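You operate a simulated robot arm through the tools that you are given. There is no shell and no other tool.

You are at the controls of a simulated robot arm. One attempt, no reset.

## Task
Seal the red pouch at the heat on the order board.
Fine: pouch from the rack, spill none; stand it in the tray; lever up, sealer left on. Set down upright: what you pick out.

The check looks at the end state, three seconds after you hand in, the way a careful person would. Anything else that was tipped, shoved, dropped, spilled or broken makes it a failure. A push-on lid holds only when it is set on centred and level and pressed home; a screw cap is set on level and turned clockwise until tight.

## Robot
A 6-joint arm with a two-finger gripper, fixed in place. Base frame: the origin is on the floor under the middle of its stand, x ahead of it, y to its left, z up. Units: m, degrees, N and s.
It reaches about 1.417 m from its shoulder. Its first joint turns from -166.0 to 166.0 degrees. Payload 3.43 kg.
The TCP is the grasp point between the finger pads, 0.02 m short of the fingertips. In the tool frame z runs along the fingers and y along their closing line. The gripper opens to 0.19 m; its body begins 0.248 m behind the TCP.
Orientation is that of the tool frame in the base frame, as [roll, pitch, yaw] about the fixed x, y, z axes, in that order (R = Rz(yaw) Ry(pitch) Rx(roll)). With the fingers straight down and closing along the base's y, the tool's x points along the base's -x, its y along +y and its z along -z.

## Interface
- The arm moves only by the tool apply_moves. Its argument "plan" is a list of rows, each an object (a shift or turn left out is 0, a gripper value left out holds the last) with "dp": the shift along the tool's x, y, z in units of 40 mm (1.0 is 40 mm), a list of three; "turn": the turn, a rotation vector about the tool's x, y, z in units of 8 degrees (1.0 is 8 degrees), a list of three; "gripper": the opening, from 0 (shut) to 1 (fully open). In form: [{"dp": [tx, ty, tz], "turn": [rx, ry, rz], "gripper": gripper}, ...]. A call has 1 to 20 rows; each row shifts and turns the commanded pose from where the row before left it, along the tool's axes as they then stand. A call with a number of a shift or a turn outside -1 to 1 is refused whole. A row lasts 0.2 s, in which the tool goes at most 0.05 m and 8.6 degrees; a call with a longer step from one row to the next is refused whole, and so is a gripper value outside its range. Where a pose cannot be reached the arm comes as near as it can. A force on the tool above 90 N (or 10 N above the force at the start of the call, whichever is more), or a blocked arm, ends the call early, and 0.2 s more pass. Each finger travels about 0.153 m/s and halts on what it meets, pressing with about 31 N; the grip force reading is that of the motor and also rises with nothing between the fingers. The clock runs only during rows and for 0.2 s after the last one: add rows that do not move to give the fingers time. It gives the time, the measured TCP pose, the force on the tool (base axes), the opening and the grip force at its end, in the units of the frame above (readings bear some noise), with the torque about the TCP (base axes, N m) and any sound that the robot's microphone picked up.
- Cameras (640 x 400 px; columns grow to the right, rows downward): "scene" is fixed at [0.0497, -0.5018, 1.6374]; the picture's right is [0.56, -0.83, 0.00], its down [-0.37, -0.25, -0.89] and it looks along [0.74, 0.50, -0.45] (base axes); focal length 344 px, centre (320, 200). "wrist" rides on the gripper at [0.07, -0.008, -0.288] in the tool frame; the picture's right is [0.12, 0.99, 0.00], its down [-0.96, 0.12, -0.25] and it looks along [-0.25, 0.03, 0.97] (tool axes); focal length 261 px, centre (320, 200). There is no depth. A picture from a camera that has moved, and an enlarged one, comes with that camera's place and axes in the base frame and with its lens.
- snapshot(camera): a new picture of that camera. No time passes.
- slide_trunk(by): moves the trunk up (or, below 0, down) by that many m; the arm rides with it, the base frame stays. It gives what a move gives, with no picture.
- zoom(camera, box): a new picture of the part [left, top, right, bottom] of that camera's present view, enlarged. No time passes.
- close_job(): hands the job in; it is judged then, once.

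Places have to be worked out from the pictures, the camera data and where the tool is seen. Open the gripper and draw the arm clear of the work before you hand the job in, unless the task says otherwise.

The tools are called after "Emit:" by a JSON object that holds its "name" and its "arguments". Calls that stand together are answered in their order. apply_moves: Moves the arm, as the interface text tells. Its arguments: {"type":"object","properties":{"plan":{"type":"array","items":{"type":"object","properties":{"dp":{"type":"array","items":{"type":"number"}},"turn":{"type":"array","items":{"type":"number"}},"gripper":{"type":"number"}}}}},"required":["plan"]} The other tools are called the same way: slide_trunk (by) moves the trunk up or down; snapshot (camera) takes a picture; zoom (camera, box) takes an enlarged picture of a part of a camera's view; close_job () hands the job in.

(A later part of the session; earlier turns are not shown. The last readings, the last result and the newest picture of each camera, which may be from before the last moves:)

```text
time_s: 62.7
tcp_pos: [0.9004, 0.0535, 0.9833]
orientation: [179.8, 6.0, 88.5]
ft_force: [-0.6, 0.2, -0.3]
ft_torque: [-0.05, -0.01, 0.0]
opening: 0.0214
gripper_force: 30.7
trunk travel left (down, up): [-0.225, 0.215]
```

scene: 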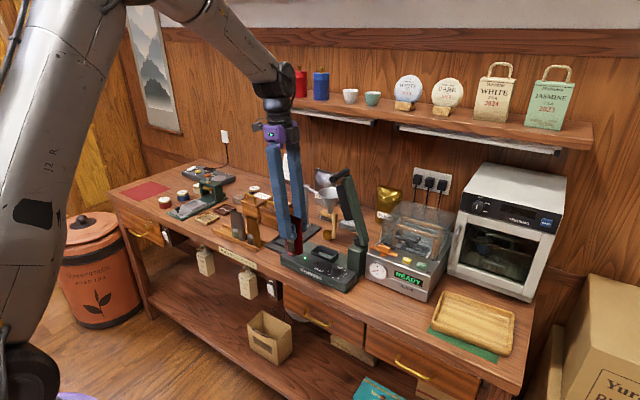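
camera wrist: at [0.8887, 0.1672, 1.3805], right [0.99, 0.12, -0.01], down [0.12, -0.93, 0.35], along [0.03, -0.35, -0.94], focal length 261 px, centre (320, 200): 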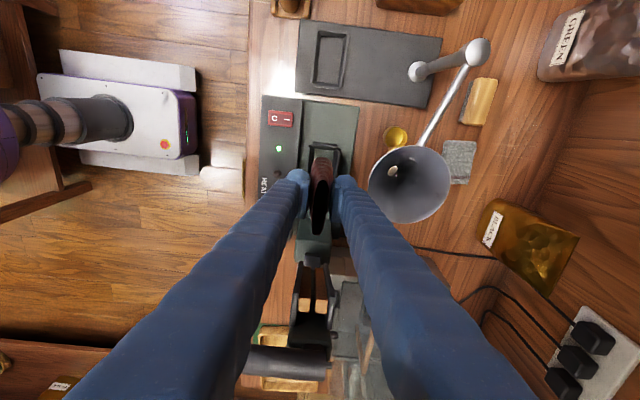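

Emit:
{"name": "apply_moves", "arguments": {"plan": [{"dp": [0.0052, 0, 0.05]}, {"dp": [0, 0, 0]}]}}

Emit:
{"name": "zoom", "arguments": {"camera": "scene", "box": [305, 215, 350, 270]}}

```text
time_s: 63.3
tcp_pos: [0.9003, 0.053, 0.9826]
orientation: [179.8, 6.1, 88.4]
ft_force: [0.3, 0.7, 0.2]
ft_torque: [-0.03, 0.02, 0.02]
opening: 0.0213
gripper_force: 30.8
trunk travel left (down, up): [-0.225, 0.215]
```

```text
7.27 times, centred on (328, 242) of scene
camera zoom: at [0.0497, -0.5018, 1.6374], right [0.56, -0.83, 0.0], down [-0.37, -0.25, -0.89], along [0.74, 0.5, -0.45], focal length 2502 px, centre (266, -109)
```

zoom: 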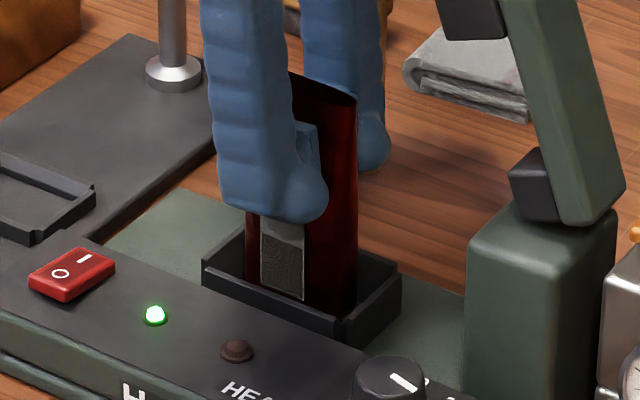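

Still no contact. I continue in 2 mm steps until the floor is felt.

Emit:
{"name": "apply_moves", "arguments": {"plan": [{"dp": [0.0052, 0, 0.05]}, {"dp": [0.0052, 0, 0.05]}, {"dp": [0, 0, 0]}]}}

```text
time_s: 64.1
tcp_pos: [0.901, 0.0538, 0.978]
orientation: [179.8, 6.0, 88.5]
ft_force: [0.1, -1.0, 0.4]
ft_torque: [-0.03, 0.0, 0.01]
opening: 0.0212
gripper_force: 31.3
trunk travel left (down, up): [-0.225, 0.215]
```

Emit:
{"name": "apply_moves", "arguments": {"plan": [{"dp": [0.0052, 0, 0.05]}, {"dp": [0.0052, 0, 0.05]}, {"dp": [0, 0, 0]}]}}

Emit:
{"name": "zoom", "arguments": {"camera": "scene", "box": [305, 215, 350, 270]}}

Emit:
{"name": "zoom", "arguments": {"camera": "wrist", "box": [286, 118, 356, 198]}}

```text
time_s: 64.9
tcp_pos: [0.9013, 0.0537, 0.9761]
orientation: [179.8, 6.0, 88.5]
ft_force: [0.2, 0.9, 0.5]
ft_torque: [0.0, 0.02, 0.01]
opening: 0.0211
gripper_force: 31.0
trunk travel left (down, up): [-0.225, 0.215]
```

```text
7.27 times, centred on (328, 242) of scene
camera zoom: at [0.0497, -0.5018, 1.6374], right [0.56, -0.83, 0.0], down [-0.37, -0.25, -0.89], along [0.74, 0.5, -0.45], focal length 2502 px, centre (266, -109)
```

zoom: 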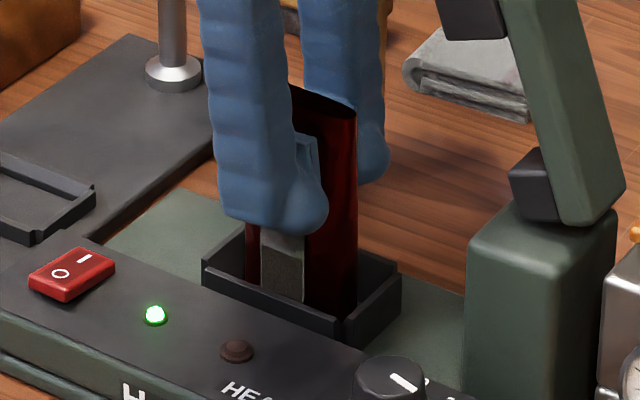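

```text
5.00 times, centred on (321, 158) of wrist
camera zoom: at [0.8948, 0.1546, 1.2534], right [1.0, 0.09, -0.01], down [0.09, -0.93, 0.35], along [0.02, -0.35, -0.94], focal length 1303 px, centre (315, 410)
```

zoom: 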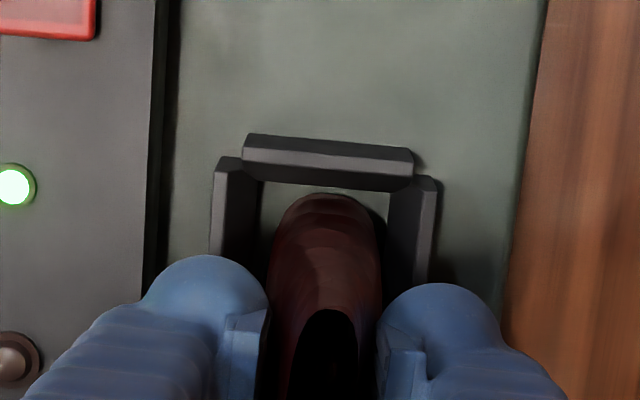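

Contact should be imminent (bottom estimated ~0.897). I continue with 1.5–2 mm steps.

Emit:
{"name": "apply_moves", "arguments": {"plan": [{"dp": [0.004, 0, 0.04]}, {"dp": [0.004, 0, 0.04]}, {"dp": [0, 0, 0]}]}}

```text
time_s: 65.7
tcp_pos: [0.9002, 0.0538, 0.9748]
orientation: [179.6, 6.0, 88.5]
ft_force: [1.8, 0.5, 22.8]
ft_torque: [0.08, -0.02, -0.01]
opening: 0.0211
gripper_force: 30.2
trunk travel left (down, up): [-0.225, 0.215]
```

Firm contact with the well floor (about 23 N). I ease off 1 mm and open the fingers slightly, only ~4 mm per side to stay away from the funnel ball.

Emit:
{"name": "apply_moves", "arguments": {"plan": [{"dp": [-0.003, 0, -0.03]}, {"dp": [0, 0, 0], "gripper": 0.13}, {"dp": [0, 0, 0], "gripper": 0.16}, {"dp": [0, 0, 0]}]}}

Emit:
{"name": "zoom", "arguments": {"camera": "wrist", "box": [286, 128, 366, 228]}}

Emit:
{"name": "zoom", "arguments": {"camera": "scene", "box": [300, 200, 360, 275]}}

```text
time_s: 66.7
tcp_pos: [0.901, 0.0541, 0.972]
orientation: [179.8, 5.9, 88.5]
ft_force: [0.5, -0.7, -0.7]
ft_torque: [-0.01, -0.01, -0.01]
opening: 0.0307
gripper_force: 0.1
trunk travel left (down, up): [-0.225, 0.215]
```

```text
4.00 times, centred on (326, 178) of wrist
camera zoom: at [0.8944, 0.1546, 1.251], right [1.0, 0.09, -0.01], down [0.09, -0.93, 0.35], along [0.02, -0.35, -0.94], focal length 1043 px, centre (296, 288)
```

zoom: 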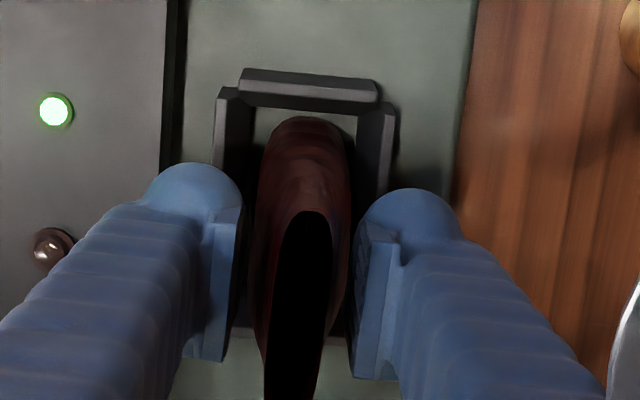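

```text
5.33 times, centred on (330, 238) of scene
camera zoom: at [0.0497, -0.5018, 1.6374], right [0.56, -0.83, 0.0], down [-0.37, -0.25, -0.89], along [0.74, 0.5, -0.45], focal length 1835 px, centre (267, 0)
```

zoom: 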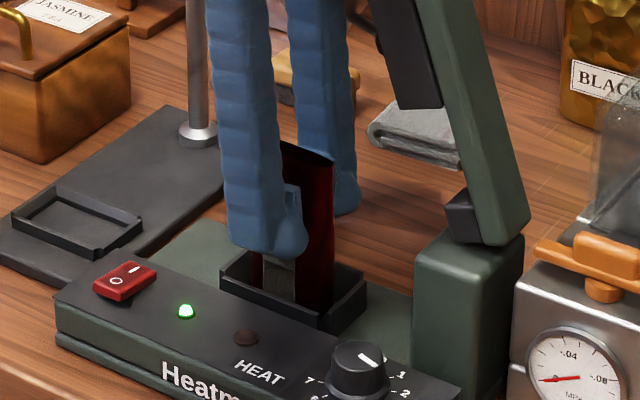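

The pouch stands free and upright in the well. I withdraw along the tool axis (up and slightly +y), slowly at first, then back away toward the robot.

Emit:
{"name": "apply_moves", "arguments": {"plan": [{"dp": [0, 0, -0.15]}, {"dp": [0, 0, -0.3]}, {"dp": [0, 0, -0.5]}, {"dp": [0, 0, -0.8]}, {"dp": [0, 0, -1]}, {"dp": [0, 0, -1]}, {"dp": [0, 0, -1]}, {"dp": [0, -0.5, -0.3]}, {"dp": [0, -1, 0]}, {"dp": [0, -1, 0]}, {"dp": [0, -1, 0]}, {"dp": [0, -1, 0]}, {"dp": [0, 0, 0]}]}}

Emit:
{"name": "snapshot", "arguments": {"camera": "wrist"}}

Emit:
{"name": "zoom", "arguments": {"camera": "scene", "box": [280, 150, 390, 290]}}

```text
time_s: 69.5
tcp_pos: [0.721, 0.0787, 1.1711]
orientation: [179.8, 6.0, 88.5]
ft_force: [-0.4, -0.4, 0.0]
ft_torque: [-0.05, 0.04, 0.0]
opening: 0.0302
gripper_force: 0.0
trunk travel left (down, up): [-0.225, 0.215]
```

```text
taken
camera wrist: at [0.714, 0.1791, 1.4506], right [1.0, 0.09, -0.01], down [0.09, -0.93, 0.35], along [0.02, -0.35, -0.94], focal length 261 px, centre (320, 200)
```

wrist: 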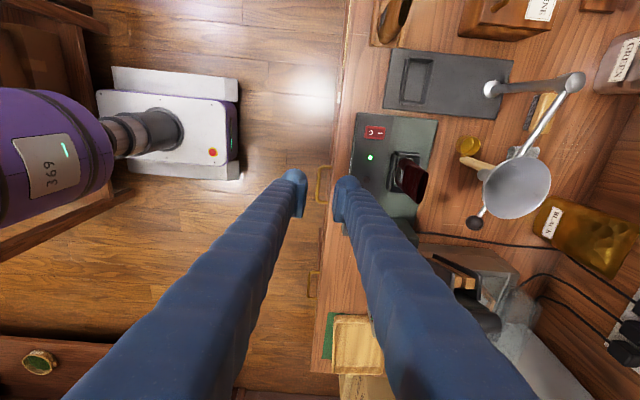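

```text
2.86 times, centred on (335, 220) of scene
camera zoom: at [0.0497, -0.5018, 1.6374], right [0.56, -0.83, 0.0], down [-0.37, -0.25, -0.89], along [0.74, 0.5, -0.45], focal length 983 px, centre (277, 143)
```

zoom: 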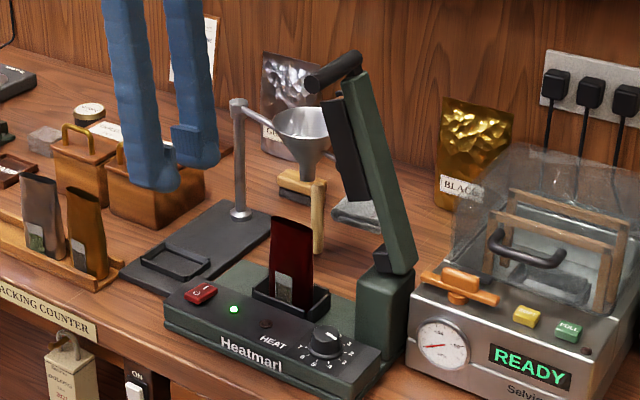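

The pouch is standing upright in the sealer. Next is the lever: I'll grip the handle from the front with the tool pointing along +x and swing it down by rotating with it. First I straighten up, turn the tool back to yaw 180 and rise.

Emit:
{"name": "apply_moves", "arguments": {"plan": [{"turn": [0, 0.75, 0], "dp": [0, 0, -0.3]}, {"turn": [0, 0, -1], "dp": [0, 0, -0.4]}, {"turn": [0, 0, -1], "dp": [0, 0, -0.4]}, {"turn": [0, 0, -1], "dp": [0, 0, -0.4]}, {"turn": [0, 0, -1], "dp": [0, 0, -0.4]}, {"turn": [0, 0, -1]}, {"turn": [0, 0, -1]}, {"turn": [0, 0, -1]}, {"turn": [0, 0, -1]}, {"turn": [0, 0, -1]}, {"turn": [0, 0, -1]}, {"turn": [0, 0, -1]}, {"turn": [0, 0, -0.44]}, {"dp": [0, 0, 0]}]}}

Emit:
{"name": "snapshot", "arguments": {"camera": "wrist"}}

```text
time_s: 72.5
tcp_pos: [0.7189, 0.0801, 1.25]
orientation: [-180.0, 0.1, -179.9]
ft_force: [-0.6, -0.1, -0.7]
ft_torque: [-0.01, 0.0, -0.02]
opening: 0.0304
gripper_force: 0.1
trunk travel left (down, up): [-0.225, 0.215]
```

```text
taken
camera wrist: at [0.6489, 0.072, 1.5365], right [-0.12, 0.99, 0.0], down [0.96, 0.12, 0.25], along [0.25, 0.03, -0.97], focal length 261 px, centre (320, 200)
```

wrist: 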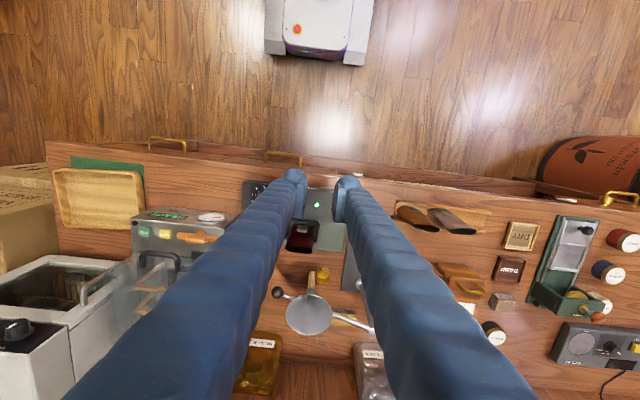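

Now I pitch the tool forward to point along +x, in two stages, checking reach.

Emit:
{"name": "apply_moves", "arguments": {"plan": [{"turn": [0, -1, 0]}, {"turn": [0, -1, 0]}, {"turn": [0, -1, 0]}, {"turn": [0, -1, 0]}, {"turn": [0, -1, 0]}, {"turn": [0, -1, 0]}, {"dp": [0, 0, 0]}]}}

Emit:
{"name": "snapshot", "arguments": {"camera": "scene"}}

```text
time_s: 74.1
tcp_pos: [0.7211, 0.0697, 1.2494]
orientation: [-178.3, 43.2, -180.0]
ft_force: [0.1, 1.2, 0.8]
ft_torque: [-0.02, -0.01, -0.01]
opening: 0.0306
gripper_force: 0.0
out of reach, approached as far as the arm can: row 6
trunk travel left (down, up): [-0.225, 0.215]
```

```text
taken
```

scene: 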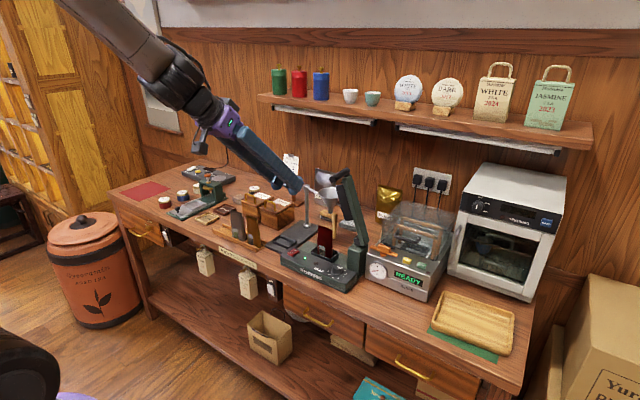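

Pointing fully forward isn't reachable in this wrist branch. Instead I'll pinch the handle with a vertical tool closing along y and lead it along its arc. I restore vertical and move to just in front of the handle for a look.

Emit:
{"name": "apply_moves", "arguments": {"plan": [{"turn": [0, 1, 0]}, {"turn": [0, 1, 0]}, {"turn": [0, 1, 0]}, {"turn": [0, 1, 0]}, {"turn": [0, 1, 0]}, {"turn": [0, 0.4, 0]}, {"turn": [-0.21, 0, 0], "gripper": 0.37}, {"dp": [0, -0.7, 0]}, {"dp": [0, -0.7, 0]}, {"dp": [0, -0.7, 0]}, {"dp": [0, 0, 0]}]}}

Emit:
{"name": "snapshot", "arguments": {"camera": "wrist"}}

Emit:
{"name": "zoom", "arguments": {"camera": "scene", "box": [270, 120, 400, 290]}}

```text
time_s: 76.5
tcp_pos: [0.7216, -0.0263, 1.2507]
orientation: [-179.5, 3.4, 177.9]
ft_force: [-0.8, -1.1, 0.1]
ft_torque: [0.05, -0.04, -0.02]
opening: 0.0704
gripper_force: 0.0
out of reach, approached as far as the arm can: row 1
trunk travel left (down, up): [-0.225, 0.215]
```

```text
taken
camera wrist: at [0.6341, -0.029, 1.534], right [-0.08, 1.0, -0.02], down [0.95, 0.08, 0.3], along [0.3, 0.01, -0.95], focal length 261 px, centre (320, 200)
```

wrist: 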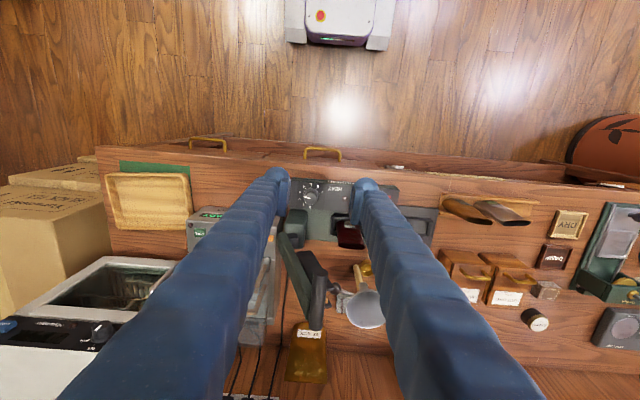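

```text
2.35 times, centred on (335, 205) of scene
camera zoom: at [0.0497, -0.5018, 1.6374], right [0.56, -0.83, 0.0], down [-0.37, -0.25, -0.89], along [0.74, 0.5, -0.45], focal length 809 px, centre (285, 188)
```

zoom: 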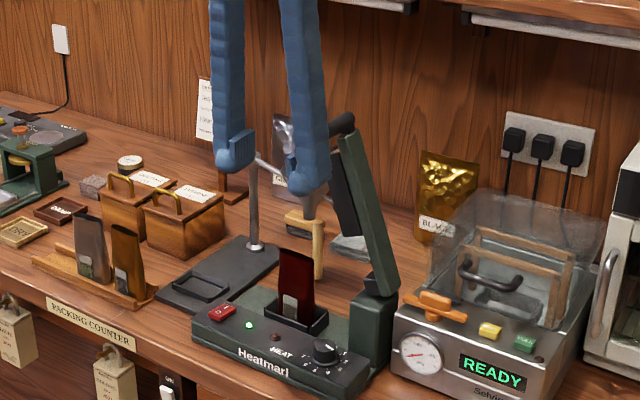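

I zoom on the handle in this view to refine its position.

Emit:
{"name": "zoom", "arguments": {"camera": "wrist", "box": [270, 220, 390, 340]}}

Emit:
{"name": "zoom", "arguments": {"camera": "scene", "box": [315, 150, 375, 260]}}

```text
3.33 times, centred on (330, 280) of wrist
camera zoom: at [0.6341, -0.029, 1.534], right [-0.08, 1.0, -0.02], down [0.95, 0.08, 0.3], along [0.3, 0.01, -0.95], focal length 869 px, centre (287, -67)
```

zoom: 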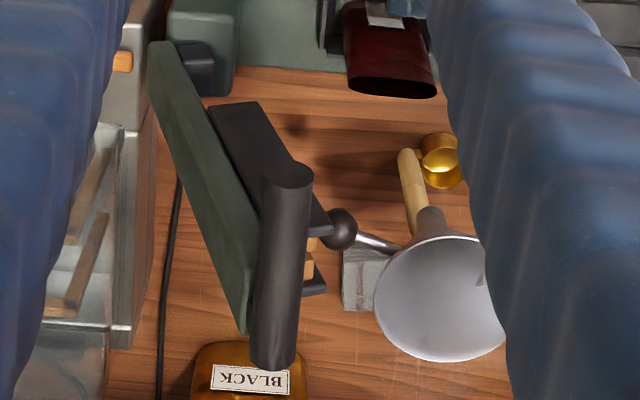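

```text
3.64 times, centred on (345, 205) of scene
camera zoom: at [0.0497, -0.5018, 1.6374], right [0.56, -0.83, 0.0], down [-0.37, -0.25, -0.89], along [0.74, 0.5, -0.45], focal length 1251 px, centre (229, 182)
```

zoom: 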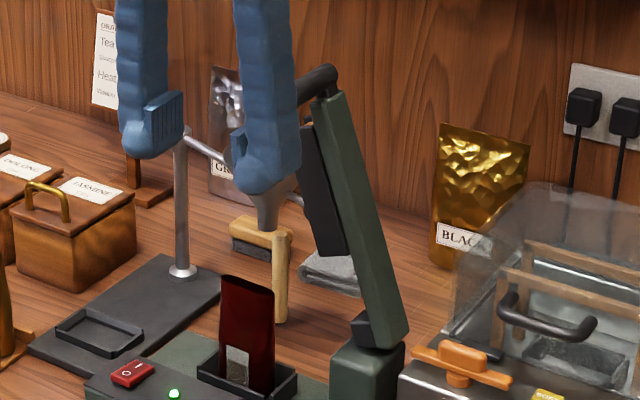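

Handle axis is confirmed at y ≈ −0.017, z ≈ 1.245, running x 0.824–0.913. I square up the tool, align, and move forward so the fingers straddle the handle.

Emit:
{"name": "apply_moves", "arguments": {"plan": [{"turn": [-0.06, 0.425, -0.26]}, {"dp": [0, 0.23, 0.14]}, {"dp": [0, 0, 0]}, {"dp": [-0.5, 0, 0]}, {"dp": [-0.8, 0, 0]}, {"dp": [-0.8, 0, 0]}, {"dp": [-0.6, 0, 0]}, {"dp": [-0.43, 0, 0]}, {"dp": [0, 0, 0]}]}}

Emit:
{"name": "zoom", "arguments": {"camera": "wrist", "box": [260, 140, 380, 260]}}

Emit:
{"name": "zoom", "arguments": {"camera": "scene", "box": [305, 130, 395, 260]}}

```text
time_s: 78.5
tcp_pos: [0.8449, -0.0148, 1.2453]
orientation: [-179.9, -0.1, 180.0]
ft_force: [-0.3, -0.3, 0.7]
ft_torque: [0.01, -0.04, 0.03]
opening: 0.07
gripper_force: 0.1
trunk travel left (down, up): [-0.225, 0.215]
```

```text
3.33 times, centred on (320, 200) of wrist
camera zoom: at [0.7755, -0.0237, 1.5332], right [-0.12, 0.99, 0.0], down [0.96, 0.12, 0.25], along [0.25, 0.03, -0.97], focal length 869 px, centre (320, 200)
```

zoom: 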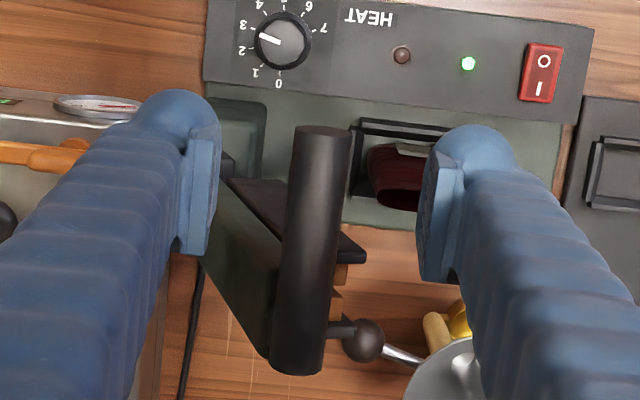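

```text
3.08 times, centred on (350, 195) of scene
camera zoom: at [0.0497, -0.5018, 1.6374], right [0.56, -0.83, 0.0], down [-0.37, -0.25, -0.89], along [0.74, 0.5, -0.45], focal length 1058 px, centre (228, 215)
```

zoom: 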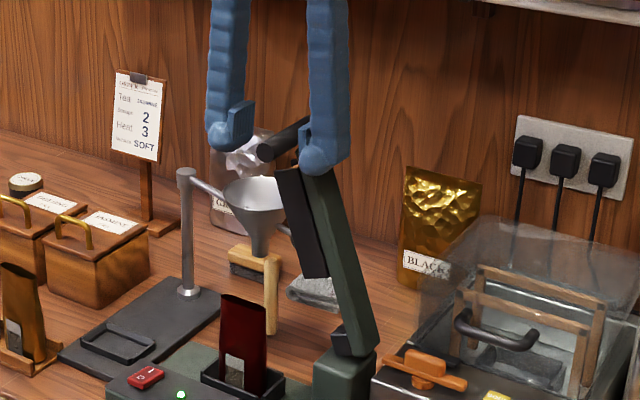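

The handle is between the pads, and the dial is clearly at 3 from above. I centre by 2 mm, pinch the handle, and make a first small 6° swing to feel the lever.

Emit:
{"name": "apply_moves", "arguments": {"plan": [{"dp": [0.05, -0.055, 0]}, {"gripper": 0.2}, {"gripper": 0.12}, {"gripper": 0.05}, {"dp": [0, 0, 0]}]}}

Emit:
{"name": "apply_moves", "arguments": {"plan": [{"dp": [0, 0.28, 0.1]}, {"dp": [0, 0.285, 0.1025]}, {"dp": [0, 0, 0]}]}}

Emit:
{"name": "zoom", "arguments": {"camera": "scene", "box": [305, 130, 395, 260]}}

```text
time_s: 79.7
tcp_pos: [0.8432, -0.0172, 1.2444]
orientation: [-179.9, -0.1, -180.0]
ft_force: [0.4, 8.4, -2.0]
ft_torque: [0.11, -0.08, -0.45]
opening: 0.0179
gripper_force: 44.7
trunk travel left (down, up): [-0.225, 0.215]
```

```text
time_s: 80.5
tcp_pos: [0.8451, 0.0037, 1.2374]
orientation: [-179.9, 0.0, 180.0]
ft_force: [7.1, 0.5, 0.4]
ft_torque: [-0.05, -0.24, -0.13]
opening: 0.0179
gripper_force: 44.7
trunk travel left (down, up): [-0.225, 0.215]
```

```text
3.08 times, centred on (350, 195) of scene
camera zoom: at [0.0497, -0.5018, 1.6374], right [0.56, -0.83, 0.0], down [-0.37, -0.25, -0.89], along [0.74, 0.5, -0.45], focal length 1058 px, centre (228, 215)
```

zoom: 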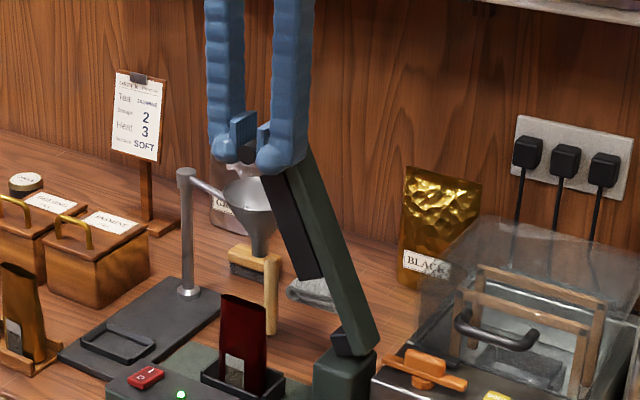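

The lever swings freely with almost no load. I continue along the arc to about 43° and check the forces.

Emit:
{"name": "apply_moves", "arguments": {"plan": [{"dp": [0, 0.5425, 0.26]}, {"dp": [0, 0.5125, 0.3175]}, {"dp": [0, 0.475, 0.3675]}, {"dp": [0, 0.435, 0.415]}, {"dp": [0, 0, 0]}]}}

Emit:
{"name": "zoom", "arguments": {"camera": "scene", "box": [290, 130, 400, 290]}}

Emit:
{"name": "snapshot", "arguments": {"camera": "wrist"}}

```text
time_s: 81.7
tcp_pos: [0.8439, 0.08, 1.1827]
orientation: [-180.0, -0.3, -180.0]
ft_force: [0.8, -14.1, -14.5]
ft_torque: [-0.05, 0.02, 0.08]
opening: 0.0162
gripper_force: 45.5
trunk travel left (down, up): [-0.225, 0.215]
```

```text
2.50 times, centred on (345, 210) of scene
camera zoom: at [0.0497, -0.5018, 1.6374], right [0.56, -0.83, 0.0], down [-0.37, -0.25, -0.89], along [0.74, 0.5, -0.45], focal length 860 px, centre (258, 175)
```

zoom: 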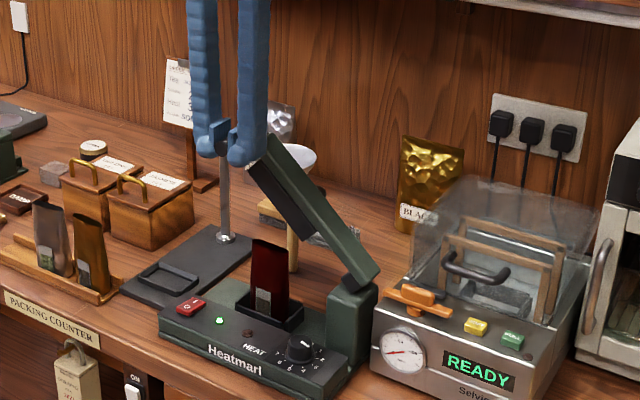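

```text
taken
camera wrist: at [0.7751, 0.0729, 1.47], right [-0.12, 0.99, 0.0], down [0.96, 0.12, 0.24], along [0.24, 0.03, -0.97], focal length 261 px, centre (320, 200)
```

wrist: 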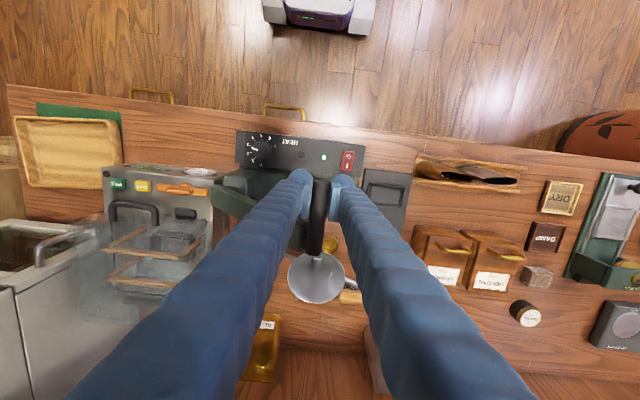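

The path radius is a bit large: force is pulling the tool inward and down, and the opening shrank, so the handle may be slipping toward the fingertips. I look closely.

Emit:
{"name": "zoom", "arguments": {"camera": "scene", "box": [310, 160, 370, 240]}}

Emit:
{"name": "zoom", "arguments": {"camera": "wrist", "box": [270, 150, 370, 270]}}

```text
5.00 times, centred on (340, 200) of scene
camera zoom: at [0.0497, -0.5018, 1.6374], right [0.56, -0.83, 0.0], down [-0.37, -0.25, -0.89], along [0.74, 0.5, -0.45], focal length 1720 px, centre (220, 200)
```

zoom: 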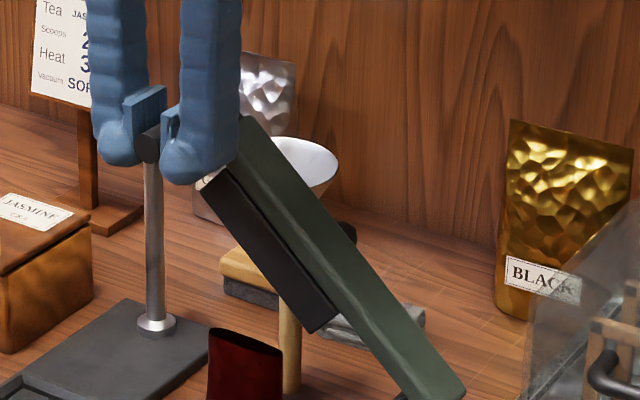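

```text
3.33 times, centred on (320, 210) of wrist
camera zoom: at [0.7751, 0.0729, 1.47], right [-0.12, 0.99, 0.0], down [0.96, 0.12, 0.24], along [0.24, 0.03, -0.97], focal length 869 px, centre (320, 167)
```

zoom: 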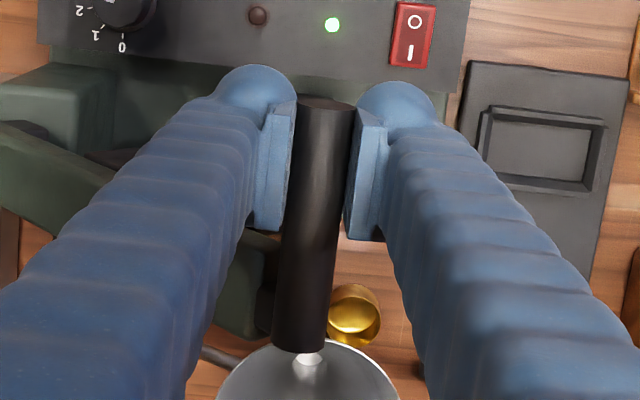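

The handle is still well within the pads (about 5 mm above TCP), so the pinch is fine. I continue the arc with a ~2 mm inward correction.

Emit:
{"name": "apply_moves", "arguments": {"plan": [{"dp": [0, 0.33, 0.49]}, {"dp": [0, 0.3, 0.51]}, {"dp": [0, 0, 0]}]}}

Emit:
{"name": "zoom", "arguments": {"camera": "scene", "box": [300, 160, 380, 270]}}

```text
time_s: 82.5
tcp_pos: [0.8438, 0.1114, 1.1434]
orientation: [180.0, 0.0, -180.0]
ft_force: [6.2, 14.4, 9.6]
ft_torque: [-0.01, 0.52, -0.24]
opening: 0.0156
gripper_force: 44.8
trunk travel left (down, up): [-0.225, 0.215]
```

```text
3.64 times, centred on (340, 215) of scene
camera zoom: at [0.0497, -0.5018, 1.6374], right [0.56, -0.83, 0.0], down [-0.37, -0.25, -0.89], along [0.74, 0.5, -0.45], focal length 1251 px, centre (247, 146)
```

zoom: 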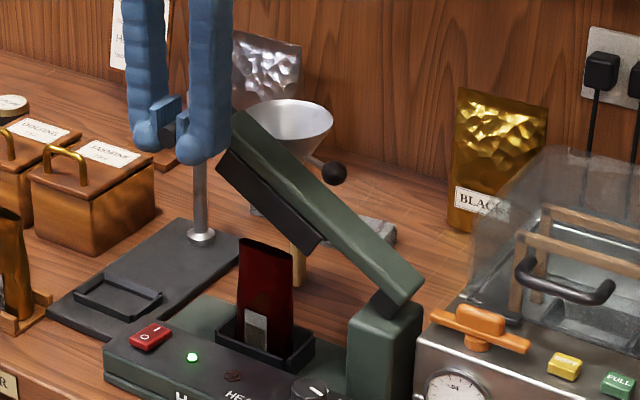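

Emit:
{"name": "zoom", "arguments": {"camera": "scene", "box": [320, 175, 350, 205]}}

Emit:
{"name": "zoom", "arguments": {"camera": "wrist", "box": [270, 150, 370, 270]}}

```text
13.33 times, centred on (335, 190) of scene
camera zoom: at [0.0497, -0.5018, 1.6374], right [0.56, -0.83, 0.0], down [-0.37, -0.25, -0.89], along [0.74, 0.5, -0.45], focal length 4587 px, centre (120, 333)
```

zoom: 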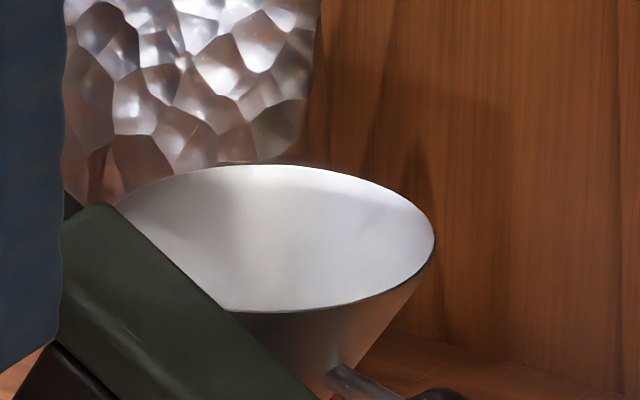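

```text
3.33 times, centred on (320, 210) of wrist
camera zoom: at [0.7738, 0.1028, 1.4306], right [-0.12, 0.99, 0.0], down [0.96, 0.12, 0.25], along [0.25, 0.03, -0.97], focal length 869 px, centre (320, 167)
```

zoom: 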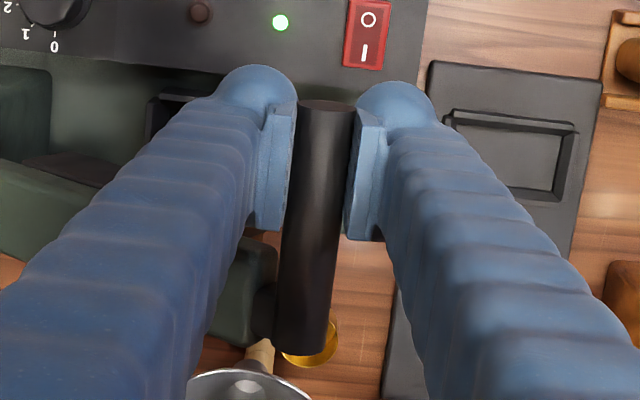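

Forces are small and alternate with the correction, so the centre estimate is good. I continue two more steps down the arc.

Emit:
{"name": "apply_moves", "arguments": {"plan": [{"dp": [0, 0.325, 0.51]}, {"dp": [0, 0.2475, 0.5525]}, {"dp": [0, 0, 0]}]}}

Emit:
{"name": "zoom", "arguments": {"camera": "scene", "box": [290, 170, 380, 280]}}

Emit:
{"name": "zoom", "arguments": {"camera": "wrist", "box": [220, 150, 370, 290]}}

```text
time_s: 83.3
tcp_pos: [0.846, 0.1327, 1.1012]
orientation: [-179.9, -0.1, -180.0]
ft_force: [-2.2, 20.2, 6.7]
ft_torque: [0.07, 0.77, -0.14]
opening: 0.0154
gripper_force: 44.9
trunk travel left (down, up): [-0.225, 0.215]
```

```text
3.64 times, centred on (335, 225) of scene
camera zoom: at [0.0497, -0.5018, 1.6374], right [0.56, -0.83, 0.0], down [-0.37, -0.25, -0.89], along [0.74, 0.5, -0.45], focal length 1251 px, centre (266, 109)
```

zoom: 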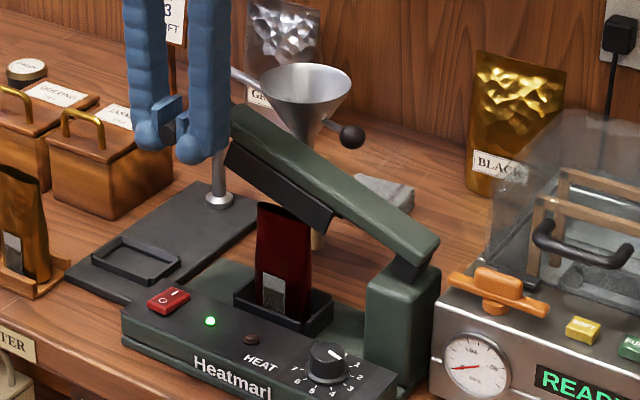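

```text
2.86 times, centred on (295, 220) of wrist
camera zoom: at [0.7746, 0.1248, 1.3885], right [-0.12, 0.99, 0.0], down [0.96, 0.12, 0.25], along [0.24, 0.03, -0.97], focal length 745 px, centre (391, 143)
```

zoom: 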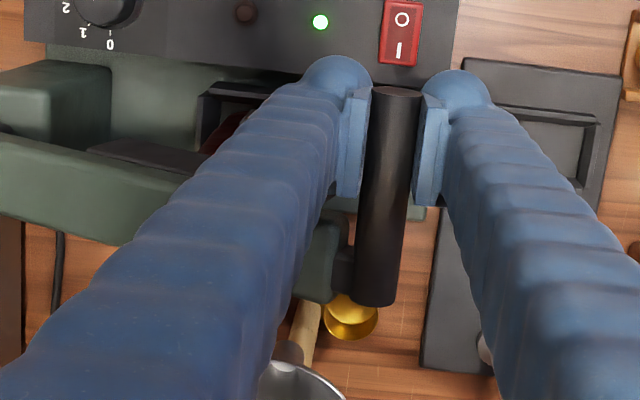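

Getting close to the pouch top (lever ~20°). I go on in smaller steps with a slight outward correction.

Emit:
{"name": "apply_moves", "arguments": {"plan": [{"dp": [0, 0.14, 0.28]}, {"dp": [0, 0.11, 0.29]}, {"dp": [0, 0, 0]}]}}

Emit:
{"name": "zoom", "arguments": {"camera": "scene", "box": [290, 170, 380, 280]}}

```text
time_s: 84.1
tcp_pos: [0.8441, 0.1399, 1.0757]
orientation: [-180.0, -0.1, 180.0]
ft_force: [-5.9, 10.4, 3.0]
ft_torque: [0.03, 0.3, -0.06]
opening: 0.0154
gripper_force: 45.4
trunk travel left (down, up): [-0.225, 0.215]
```

```text
3.64 times, centred on (335, 225) of scene
camera zoom: at [0.0497, -0.5018, 1.6374], right [0.56, -0.83, 0.0], down [-0.37, -0.25, -0.89], along [0.74, 0.5, -0.45], focal length 1251 px, centre (266, 109)
```

zoom: 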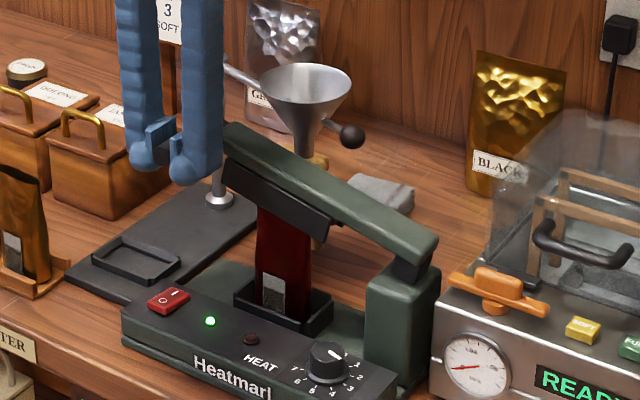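

The jaw is now descending over the pouch top with low forces. I continue.

Emit:
{"name": "apply_moves", "arguments": {"plan": [{"dp": [0, 0.08, 0.28]}, {"dp": [0, 0.05, 0.28]}, {"dp": [0, 0, 0]}]}}

Emit:
{"name": "zoom", "arguments": {"camera": "scene", "box": [290, 170, 380, 280]}}

```text
time_s: 84.9
tcp_pos: [0.843, 0.1448, 1.0539]
orientation: [-179.9, 0.0, 180.0]
ft_force: [-3.5, 8.1, 1.6]
ft_torque: [0.01, -0.05, -0.01]
opening: 0.0152
gripper_force: 45.1
trunk travel left (down, up): [-0.225, 0.215]
```

```text
3.64 times, centred on (335, 225) of scene
camera zoom: at [0.0497, -0.5018, 1.6374], right [0.56, -0.83, 0.0], down [-0.37, -0.25, -0.89], along [0.74, 0.5, -0.45], focal length 1251 px, centre (266, 109)
```

zoom: 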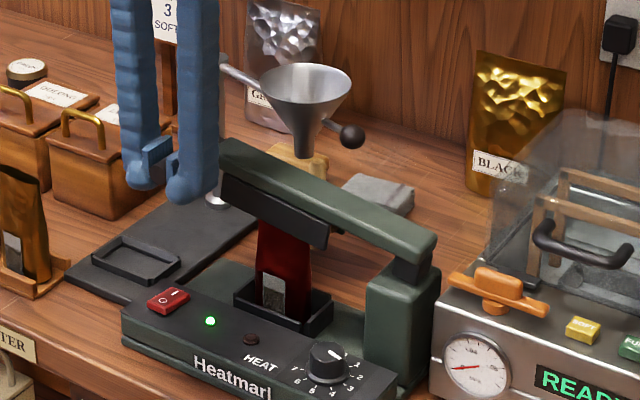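

Emit:
{"name": "apply_moves", "arguments": {"plan": [{"dp": [0, 0.04, 0.25]}, {"dp": [0, 0.03, 0.25]}, {"dp": [0, 0, 0]}]}}

Emit:
{"name": "zoom", "arguments": {"camera": "scene", "box": [280, 170, 390, 290]}}

```text
time_s: 85.7
tcp_pos: [0.8436, 0.1499, 1.0348]
orientation: [-179.9, -0.1, -180.0]
ft_force: [-3.8, 13.2, 0.9]
ft_torque: [-0.01, -0.06, -0.01]
opening: 0.0151
gripper_force: 45.0
trunk travel left (down, up): [-0.225, 0.215]
```

```text
3.33 times, centred on (335, 230) of scene
camera zoom: at [0.0497, -0.5018, 1.6374], right [0.56, -0.83, 0.0], down [-0.37, -0.25, -0.89], along [0.74, 0.5, -0.45], focal length 1147 px, centre (270, 100)
```

zoom: 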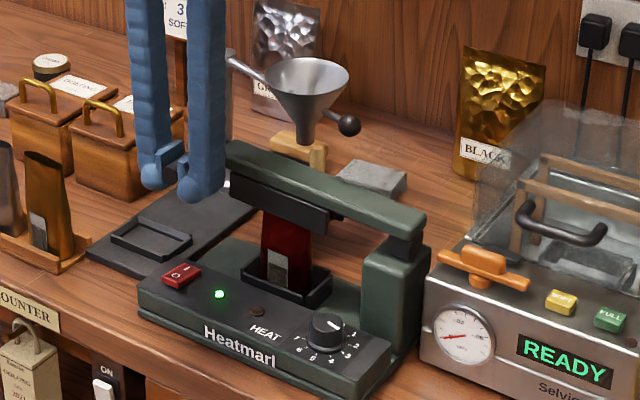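

The lever is nearly level with no resistance yet. I continue in small steps and watch the force and lamp.

Emit:
{"name": "apply_moves", "arguments": {"plan": [{"dp": [0, 0.03, 0.2]}, {"dp": [0, 0.01, 0.2]}, {"dp": [0, 0, 0]}]}}

Emit:
{"name": "zoom", "arguments": {"camera": "scene", "box": [280, 170, 390, 290]}}

Emit:
{"name": "zoom", "arguments": {"camera": "wrist", "box": [220, 130, 370, 270]}}

```text
time_s: 86.5
tcp_pos: [0.8433, 0.1495, 1.0215]
orientation: [-179.9, 0.1, 180.0]
ft_force: [-4.3, 5.0, 18.6]
ft_torque: [-0.09, 0.39, 0.01]
opening: 0.0153
gripper_force: 44.9
trunk travel left (down, up): [-0.225, 0.215]
```

```text
3.33 times, centred on (335, 230) of scene
camera zoom: at [0.0497, -0.5018, 1.6374], right [0.56, -0.83, 0.0], down [-0.37, -0.25, -0.89], along [0.74, 0.5, -0.45], focal length 1147 px, centre (270, 100)
```

zoom: 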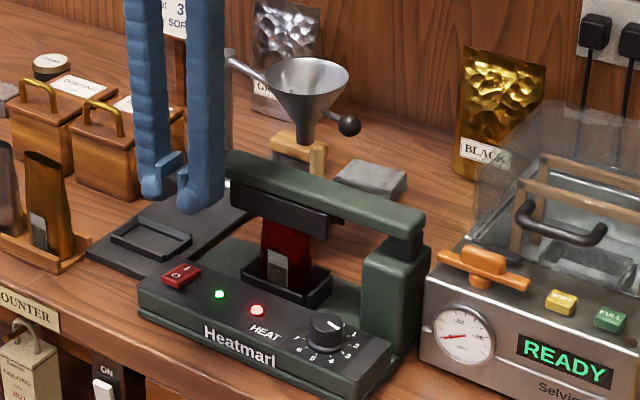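

```text
2.86 times, centred on (295, 200) of wrist
camera zoom: at [0.7735, 0.1422, 1.3082], right [-0.12, 0.99, 0.0], down [0.96, 0.12, 0.25], along [0.25, 0.03, -0.97], focal length 745 px, centre (391, 200)
```

zoom: 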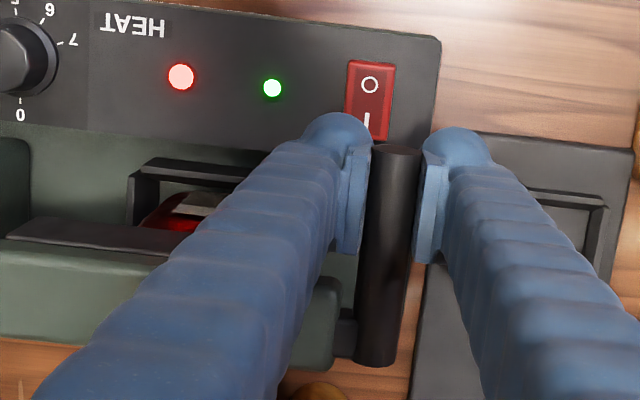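

The red heating lamp is on — the lever is at its sealing position (about 19 N). I hold here and watch the lamp and listen for a sound.

Emit:
{"name": "apply_moves", "arguments": {"plan": [{"dp": [0, 0, 0]}, {"dp": [0, 0, 0]}, {"dp": [0, 0, 0]}, {"dp": [0, 0, 0]}]}}

Emit:
{"name": "zoom", "arguments": {"camera": "scene", "box": [280, 200, 390, 290]}}

```text
time_s: 87.5
tcp_pos: [0.845, 0.15, 1.022]
orientation: [-179.9, 0.0, -179.9]
ft_force: [3.2, 1.8, 28.2]
ft_torque: [-0.01, -0.08, -0.02]
opening: 0.015
gripper_force: 45.0
trunk travel left (down, up): [-0.225, 0.215]
```

```text
4.44 times, centred on (335, 245) of scene
camera zoom: at [0.0497, -0.5018, 1.6374], right [0.56, -0.83, 0.0], down [-0.37, -0.25, -0.89], along [0.74, 0.5, -0.45], focal length 1529 px, centre (253, 0)
```

zoom: 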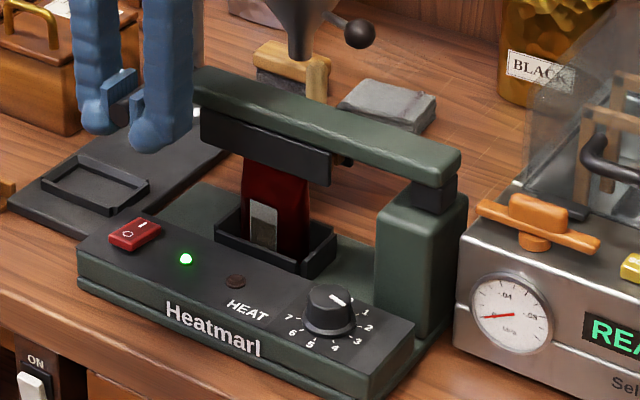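

The lamp has gone out after roughly a second, as an impulse sealer does when its heat cycle ends. I hold a little longer for cooling and check the state again.

Emit:
{"name": "apply_moves", "arguments": {"plan": [{"dp": [0, 0, 0]}, {"dp": [0, 0, 0]}, {"dp": [0, 0, 0]}, {"dp": [0, 0, 0]}, {"dp": [0, 0, 0]}]}}

Emit:
{"name": "zoom", "arguments": {"camera": "scene", "box": [295, 210, 355, 270]}}

Emit:
{"name": "zoom", "arguments": {"camera": "wrist", "box": [200, 130, 350, 270]}}

```text
time_s: 88.7
tcp_pos: [0.845, 0.1502, 1.0195]
orientation: [-179.9, 0.1, 180.0]
ft_force: [10.0, -0.1, 32.9]
ft_torque: [0.01, -0.04, -0.04]
opening: 0.0153
gripper_force: 44.8
trunk travel left (down, up): [-0.225, 0.215]
```

```text
6.67 times, centred on (325, 240) of scene
camera zoom: at [0.0497, -0.5018, 1.6374], right [0.56, -0.83, 0.0], down [-0.37, -0.25, -0.89], along [0.74, 0.5, -0.45], focal length 2293 px, centre (287, -67)
```

zoom: 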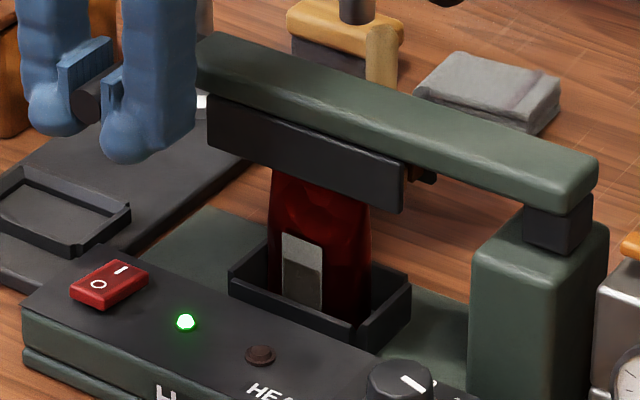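

```text
2.86 times, centred on (275, 200) of wrist
camera zoom: at [0.7736, 0.142, 1.3078], right [-0.12, 0.99, 0.0], down [0.96, 0.12, 0.25], along [0.25, 0.03, -0.97], focal length 745 px, centre (449, 200)
```

zoom: 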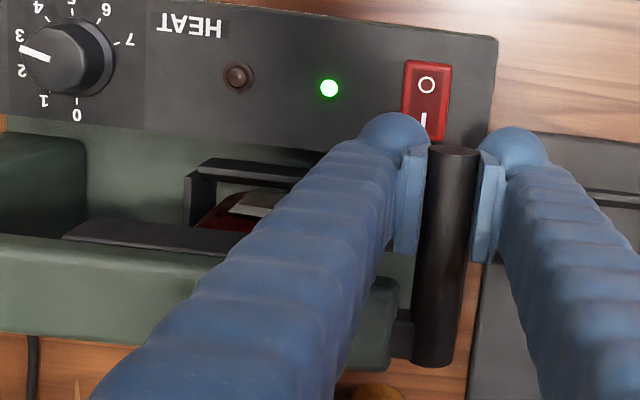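

The lamp stays off and the pouch's top is clamped. I now raise the lever along the same arc, first part slowly, checking that the pouch stays in the well.

Emit:
{"name": "apply_moves", "arguments": {"plan": [{"dp": [0, -0.01, -0.2]}, {"dp": [0, -0.03, -0.2]}, {"dp": [0, -0.03, -0.25]}, {"dp": [0, -0.04, -0.25]}, {"dp": [0, -0.05, -0.28]}, {"dp": [0, 0, 0]}]}}

Emit:
{"name": "zoom", "arguments": {"camera": "scene", "box": [285, 190, 375, 280]}}

```text
time_s: 90.1
tcp_pos: [0.843, 0.1429, 1.0668]
orientation: [180.0, -0.2, -179.9]
ft_force: [6.4, -6.5, -1.1]
ft_torque: [-0.03, 0.11, 0.0]
opening: 0.0156
gripper_force: 45.0
trunk travel left (down, up): [-0.225, 0.215]
```

```text
4.44 times, centred on (330, 235) of scene
camera zoom: at [0.0497, -0.5018, 1.6374], right [0.56, -0.83, 0.0], down [-0.37, -0.25, -0.89], along [0.74, 0.5, -0.45], focal length 1529 px, centre (276, 44)
```

zoom: 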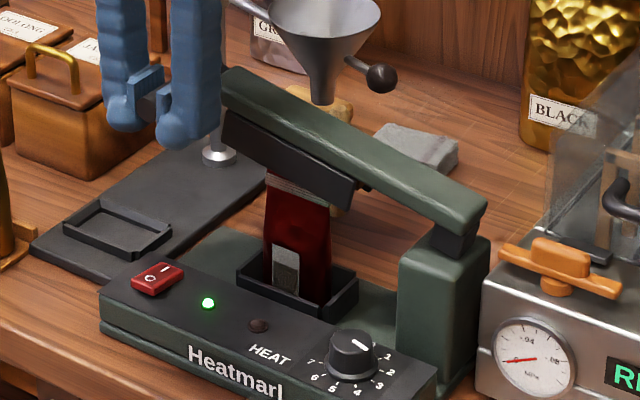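

The pouch stays in the well and shows a seal strip along its top. I continue raising the lever along the arc.

Emit:
{"name": "apply_moves", "arguments": {"plan": [{"dp": [0, -0.08, -0.28]}, {"dp": [0, -0.11, -0.29]}, {"dp": [0, -0.14, -0.28]}, {"dp": [0, -0.2475, -0.5525]}, {"dp": [0, -0.325, -0.51]}, {"dp": [0, -0.3, -0.51]}, {"dp": [0, -0.33, -0.49]}, {"dp": [0, 0, 0]}]}}

Emit:
{"name": "zoom", "arguments": {"camera": "scene", "box": [285, 150, 385, 280]}}

```text
time_s: 91.9
tcp_pos: [0.844, 0.0781, 1.1817]
orientation: [-179.9, -0.4, 180.0]
ft_force: [-10.8, -33.3, -34.8]
ft_torque: [0.27, 0.04, 0.03]
opening: 0.0159
gripper_force: 44.8
trunk travel left (down, up): [-0.225, 0.215]
```

```text
3.08 times, centred on (335, 215) of scene
camera zoom: at [0.0497, -0.5018, 1.6374], right [0.56, -0.83, 0.0], down [-0.37, -0.25, -0.89], along [0.74, 0.5, -0.45], focal length 1058 px, centre (274, 154)
```

zoom: 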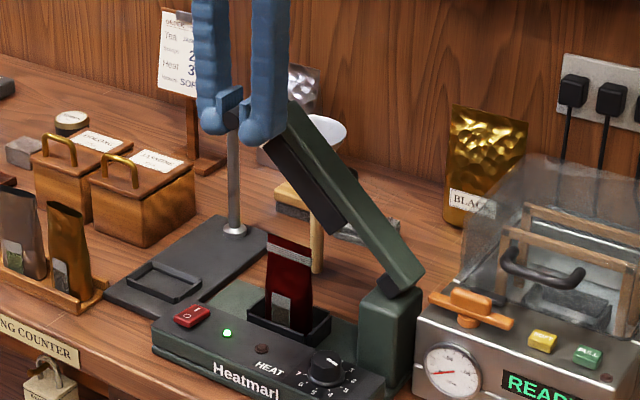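

The pouch top now shows a clean seal band. Force is inward-radial (~45 N), so I correct inward about 3 mm while continuing up.

Emit:
{"name": "apply_moves", "arguments": {"plan": [{"dp": [0, -0.06, 0.06]}, {"dp": [0, -0.44, -0.38]}, {"dp": [0, -0.485, -0.34]}, {"dp": [0, 0, 0]}]}}

```text
time_s: 92.9
tcp_pos: [0.8444, 0.0411, 1.2113]
orientation: [179.9, 0.0, -179.9]
ft_force: [-12.7, -9.4, -15.1]
ft_torque: [0.15, 0.32, -0.13]
opening: 0.0155
gripper_force: 44.7
trunk travel left (down, up): [-0.225, 0.215]
```

Emit:
{"name": "apply_moves", "arguments": {"plan": [{"dp": [0, -0.5125, -0.29]}, {"dp": [0, -0.5425, -0.24]}, {"dp": [0, -0.2, -0.07]}, {"dp": [0, 0, 0]}]}}

Emit:
{"name": "zoom", "arguments": {"camera": "scene", "box": [285, 120, 395, 280]}}

```text
time_s: 93.9
tcp_pos: [0.8443, -0.0064, 1.2349]
orientation: [-180.0, 0.1, -179.8]
ft_force: [-0.3, 0.9, 5.2]
ft_torque: [-0.01, -0.1, -0.14]
opening: 0.0155
gripper_force: 44.6
trunk travel left (down, up): [-0.225, 0.215]
```

```text
2.50 times, centred on (340, 200) of scene
camera zoom: at [0.0497, -0.5018, 1.6374], right [0.56, -0.83, 0.0], down [-0.37, -0.25, -0.89], along [0.74, 0.5, -0.45], focal length 860 px, centre (270, 200)
```

zoom: 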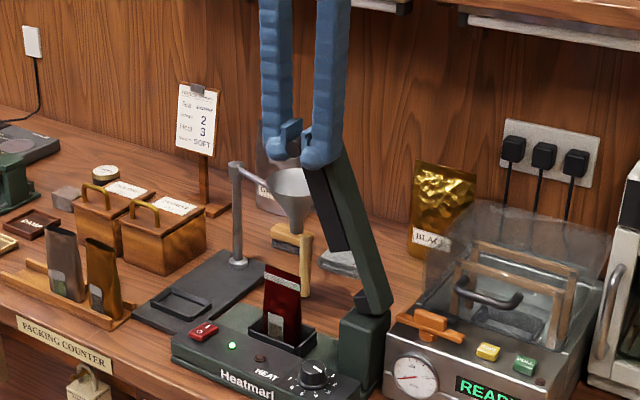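

Nearly back. I push the handle the last centimetre to where it originally rested, and check for the stop.

Emit:
{"name": "apply_moves", "arguments": {"plan": [{"dp": [0, -0.15, -0.04]}, {"dp": [0, -0.15, -0.04]}, {"dp": [0, 0, 0]}]}}

Emit:
{"name": "zoom", "arguments": {"camera": "wrist", "box": [260, 140, 380, 260]}}

```text
time_s: 94.7
tcp_pos: [0.846, -0.017, 1.2375]
orientation: [-179.9, 0.0, -180.0]
ft_force: [8.1, 6.9, 18.1]
ft_torque: [0.04, -0.15, -0.11]
opening: 0.0154
gripper_force: 45.1
trunk travel left (down, up): [-0.225, 0.215]
```

```text
3.33 times, centred on (320, 200) of wrist
camera zoom: at [0.7746, -0.0248, 1.5252], right [-0.12, 0.99, 0.0], down [0.96, 0.12, 0.25], along [0.25, 0.03, -0.97], focal length 869 px, centre (320, 200)
```

zoom: 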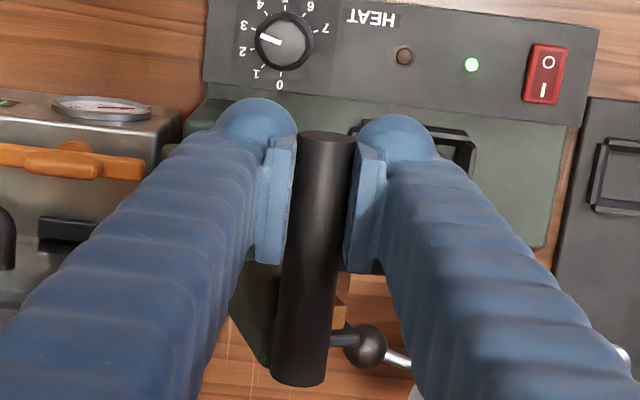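

Emit:
{"name": "apply_moves", "arguments": {"plan": [{"dp": [0, -0.06, -0.1]}, {"dp": [0, 0, 0]}]}}

```text
time_s: 95.3
tcp_pos: [0.8453, -0.0172, 1.2379]
orientation: [-180.0, -0.2, -179.9]
ft_force: [7.1, 22.0, -7.9]
ft_torque: [0.02, -0.8, -0.19]
opening: 0.0157
gripper_force: 44.7
trunk travel left (down, up): [-0.225, 0.215]
```

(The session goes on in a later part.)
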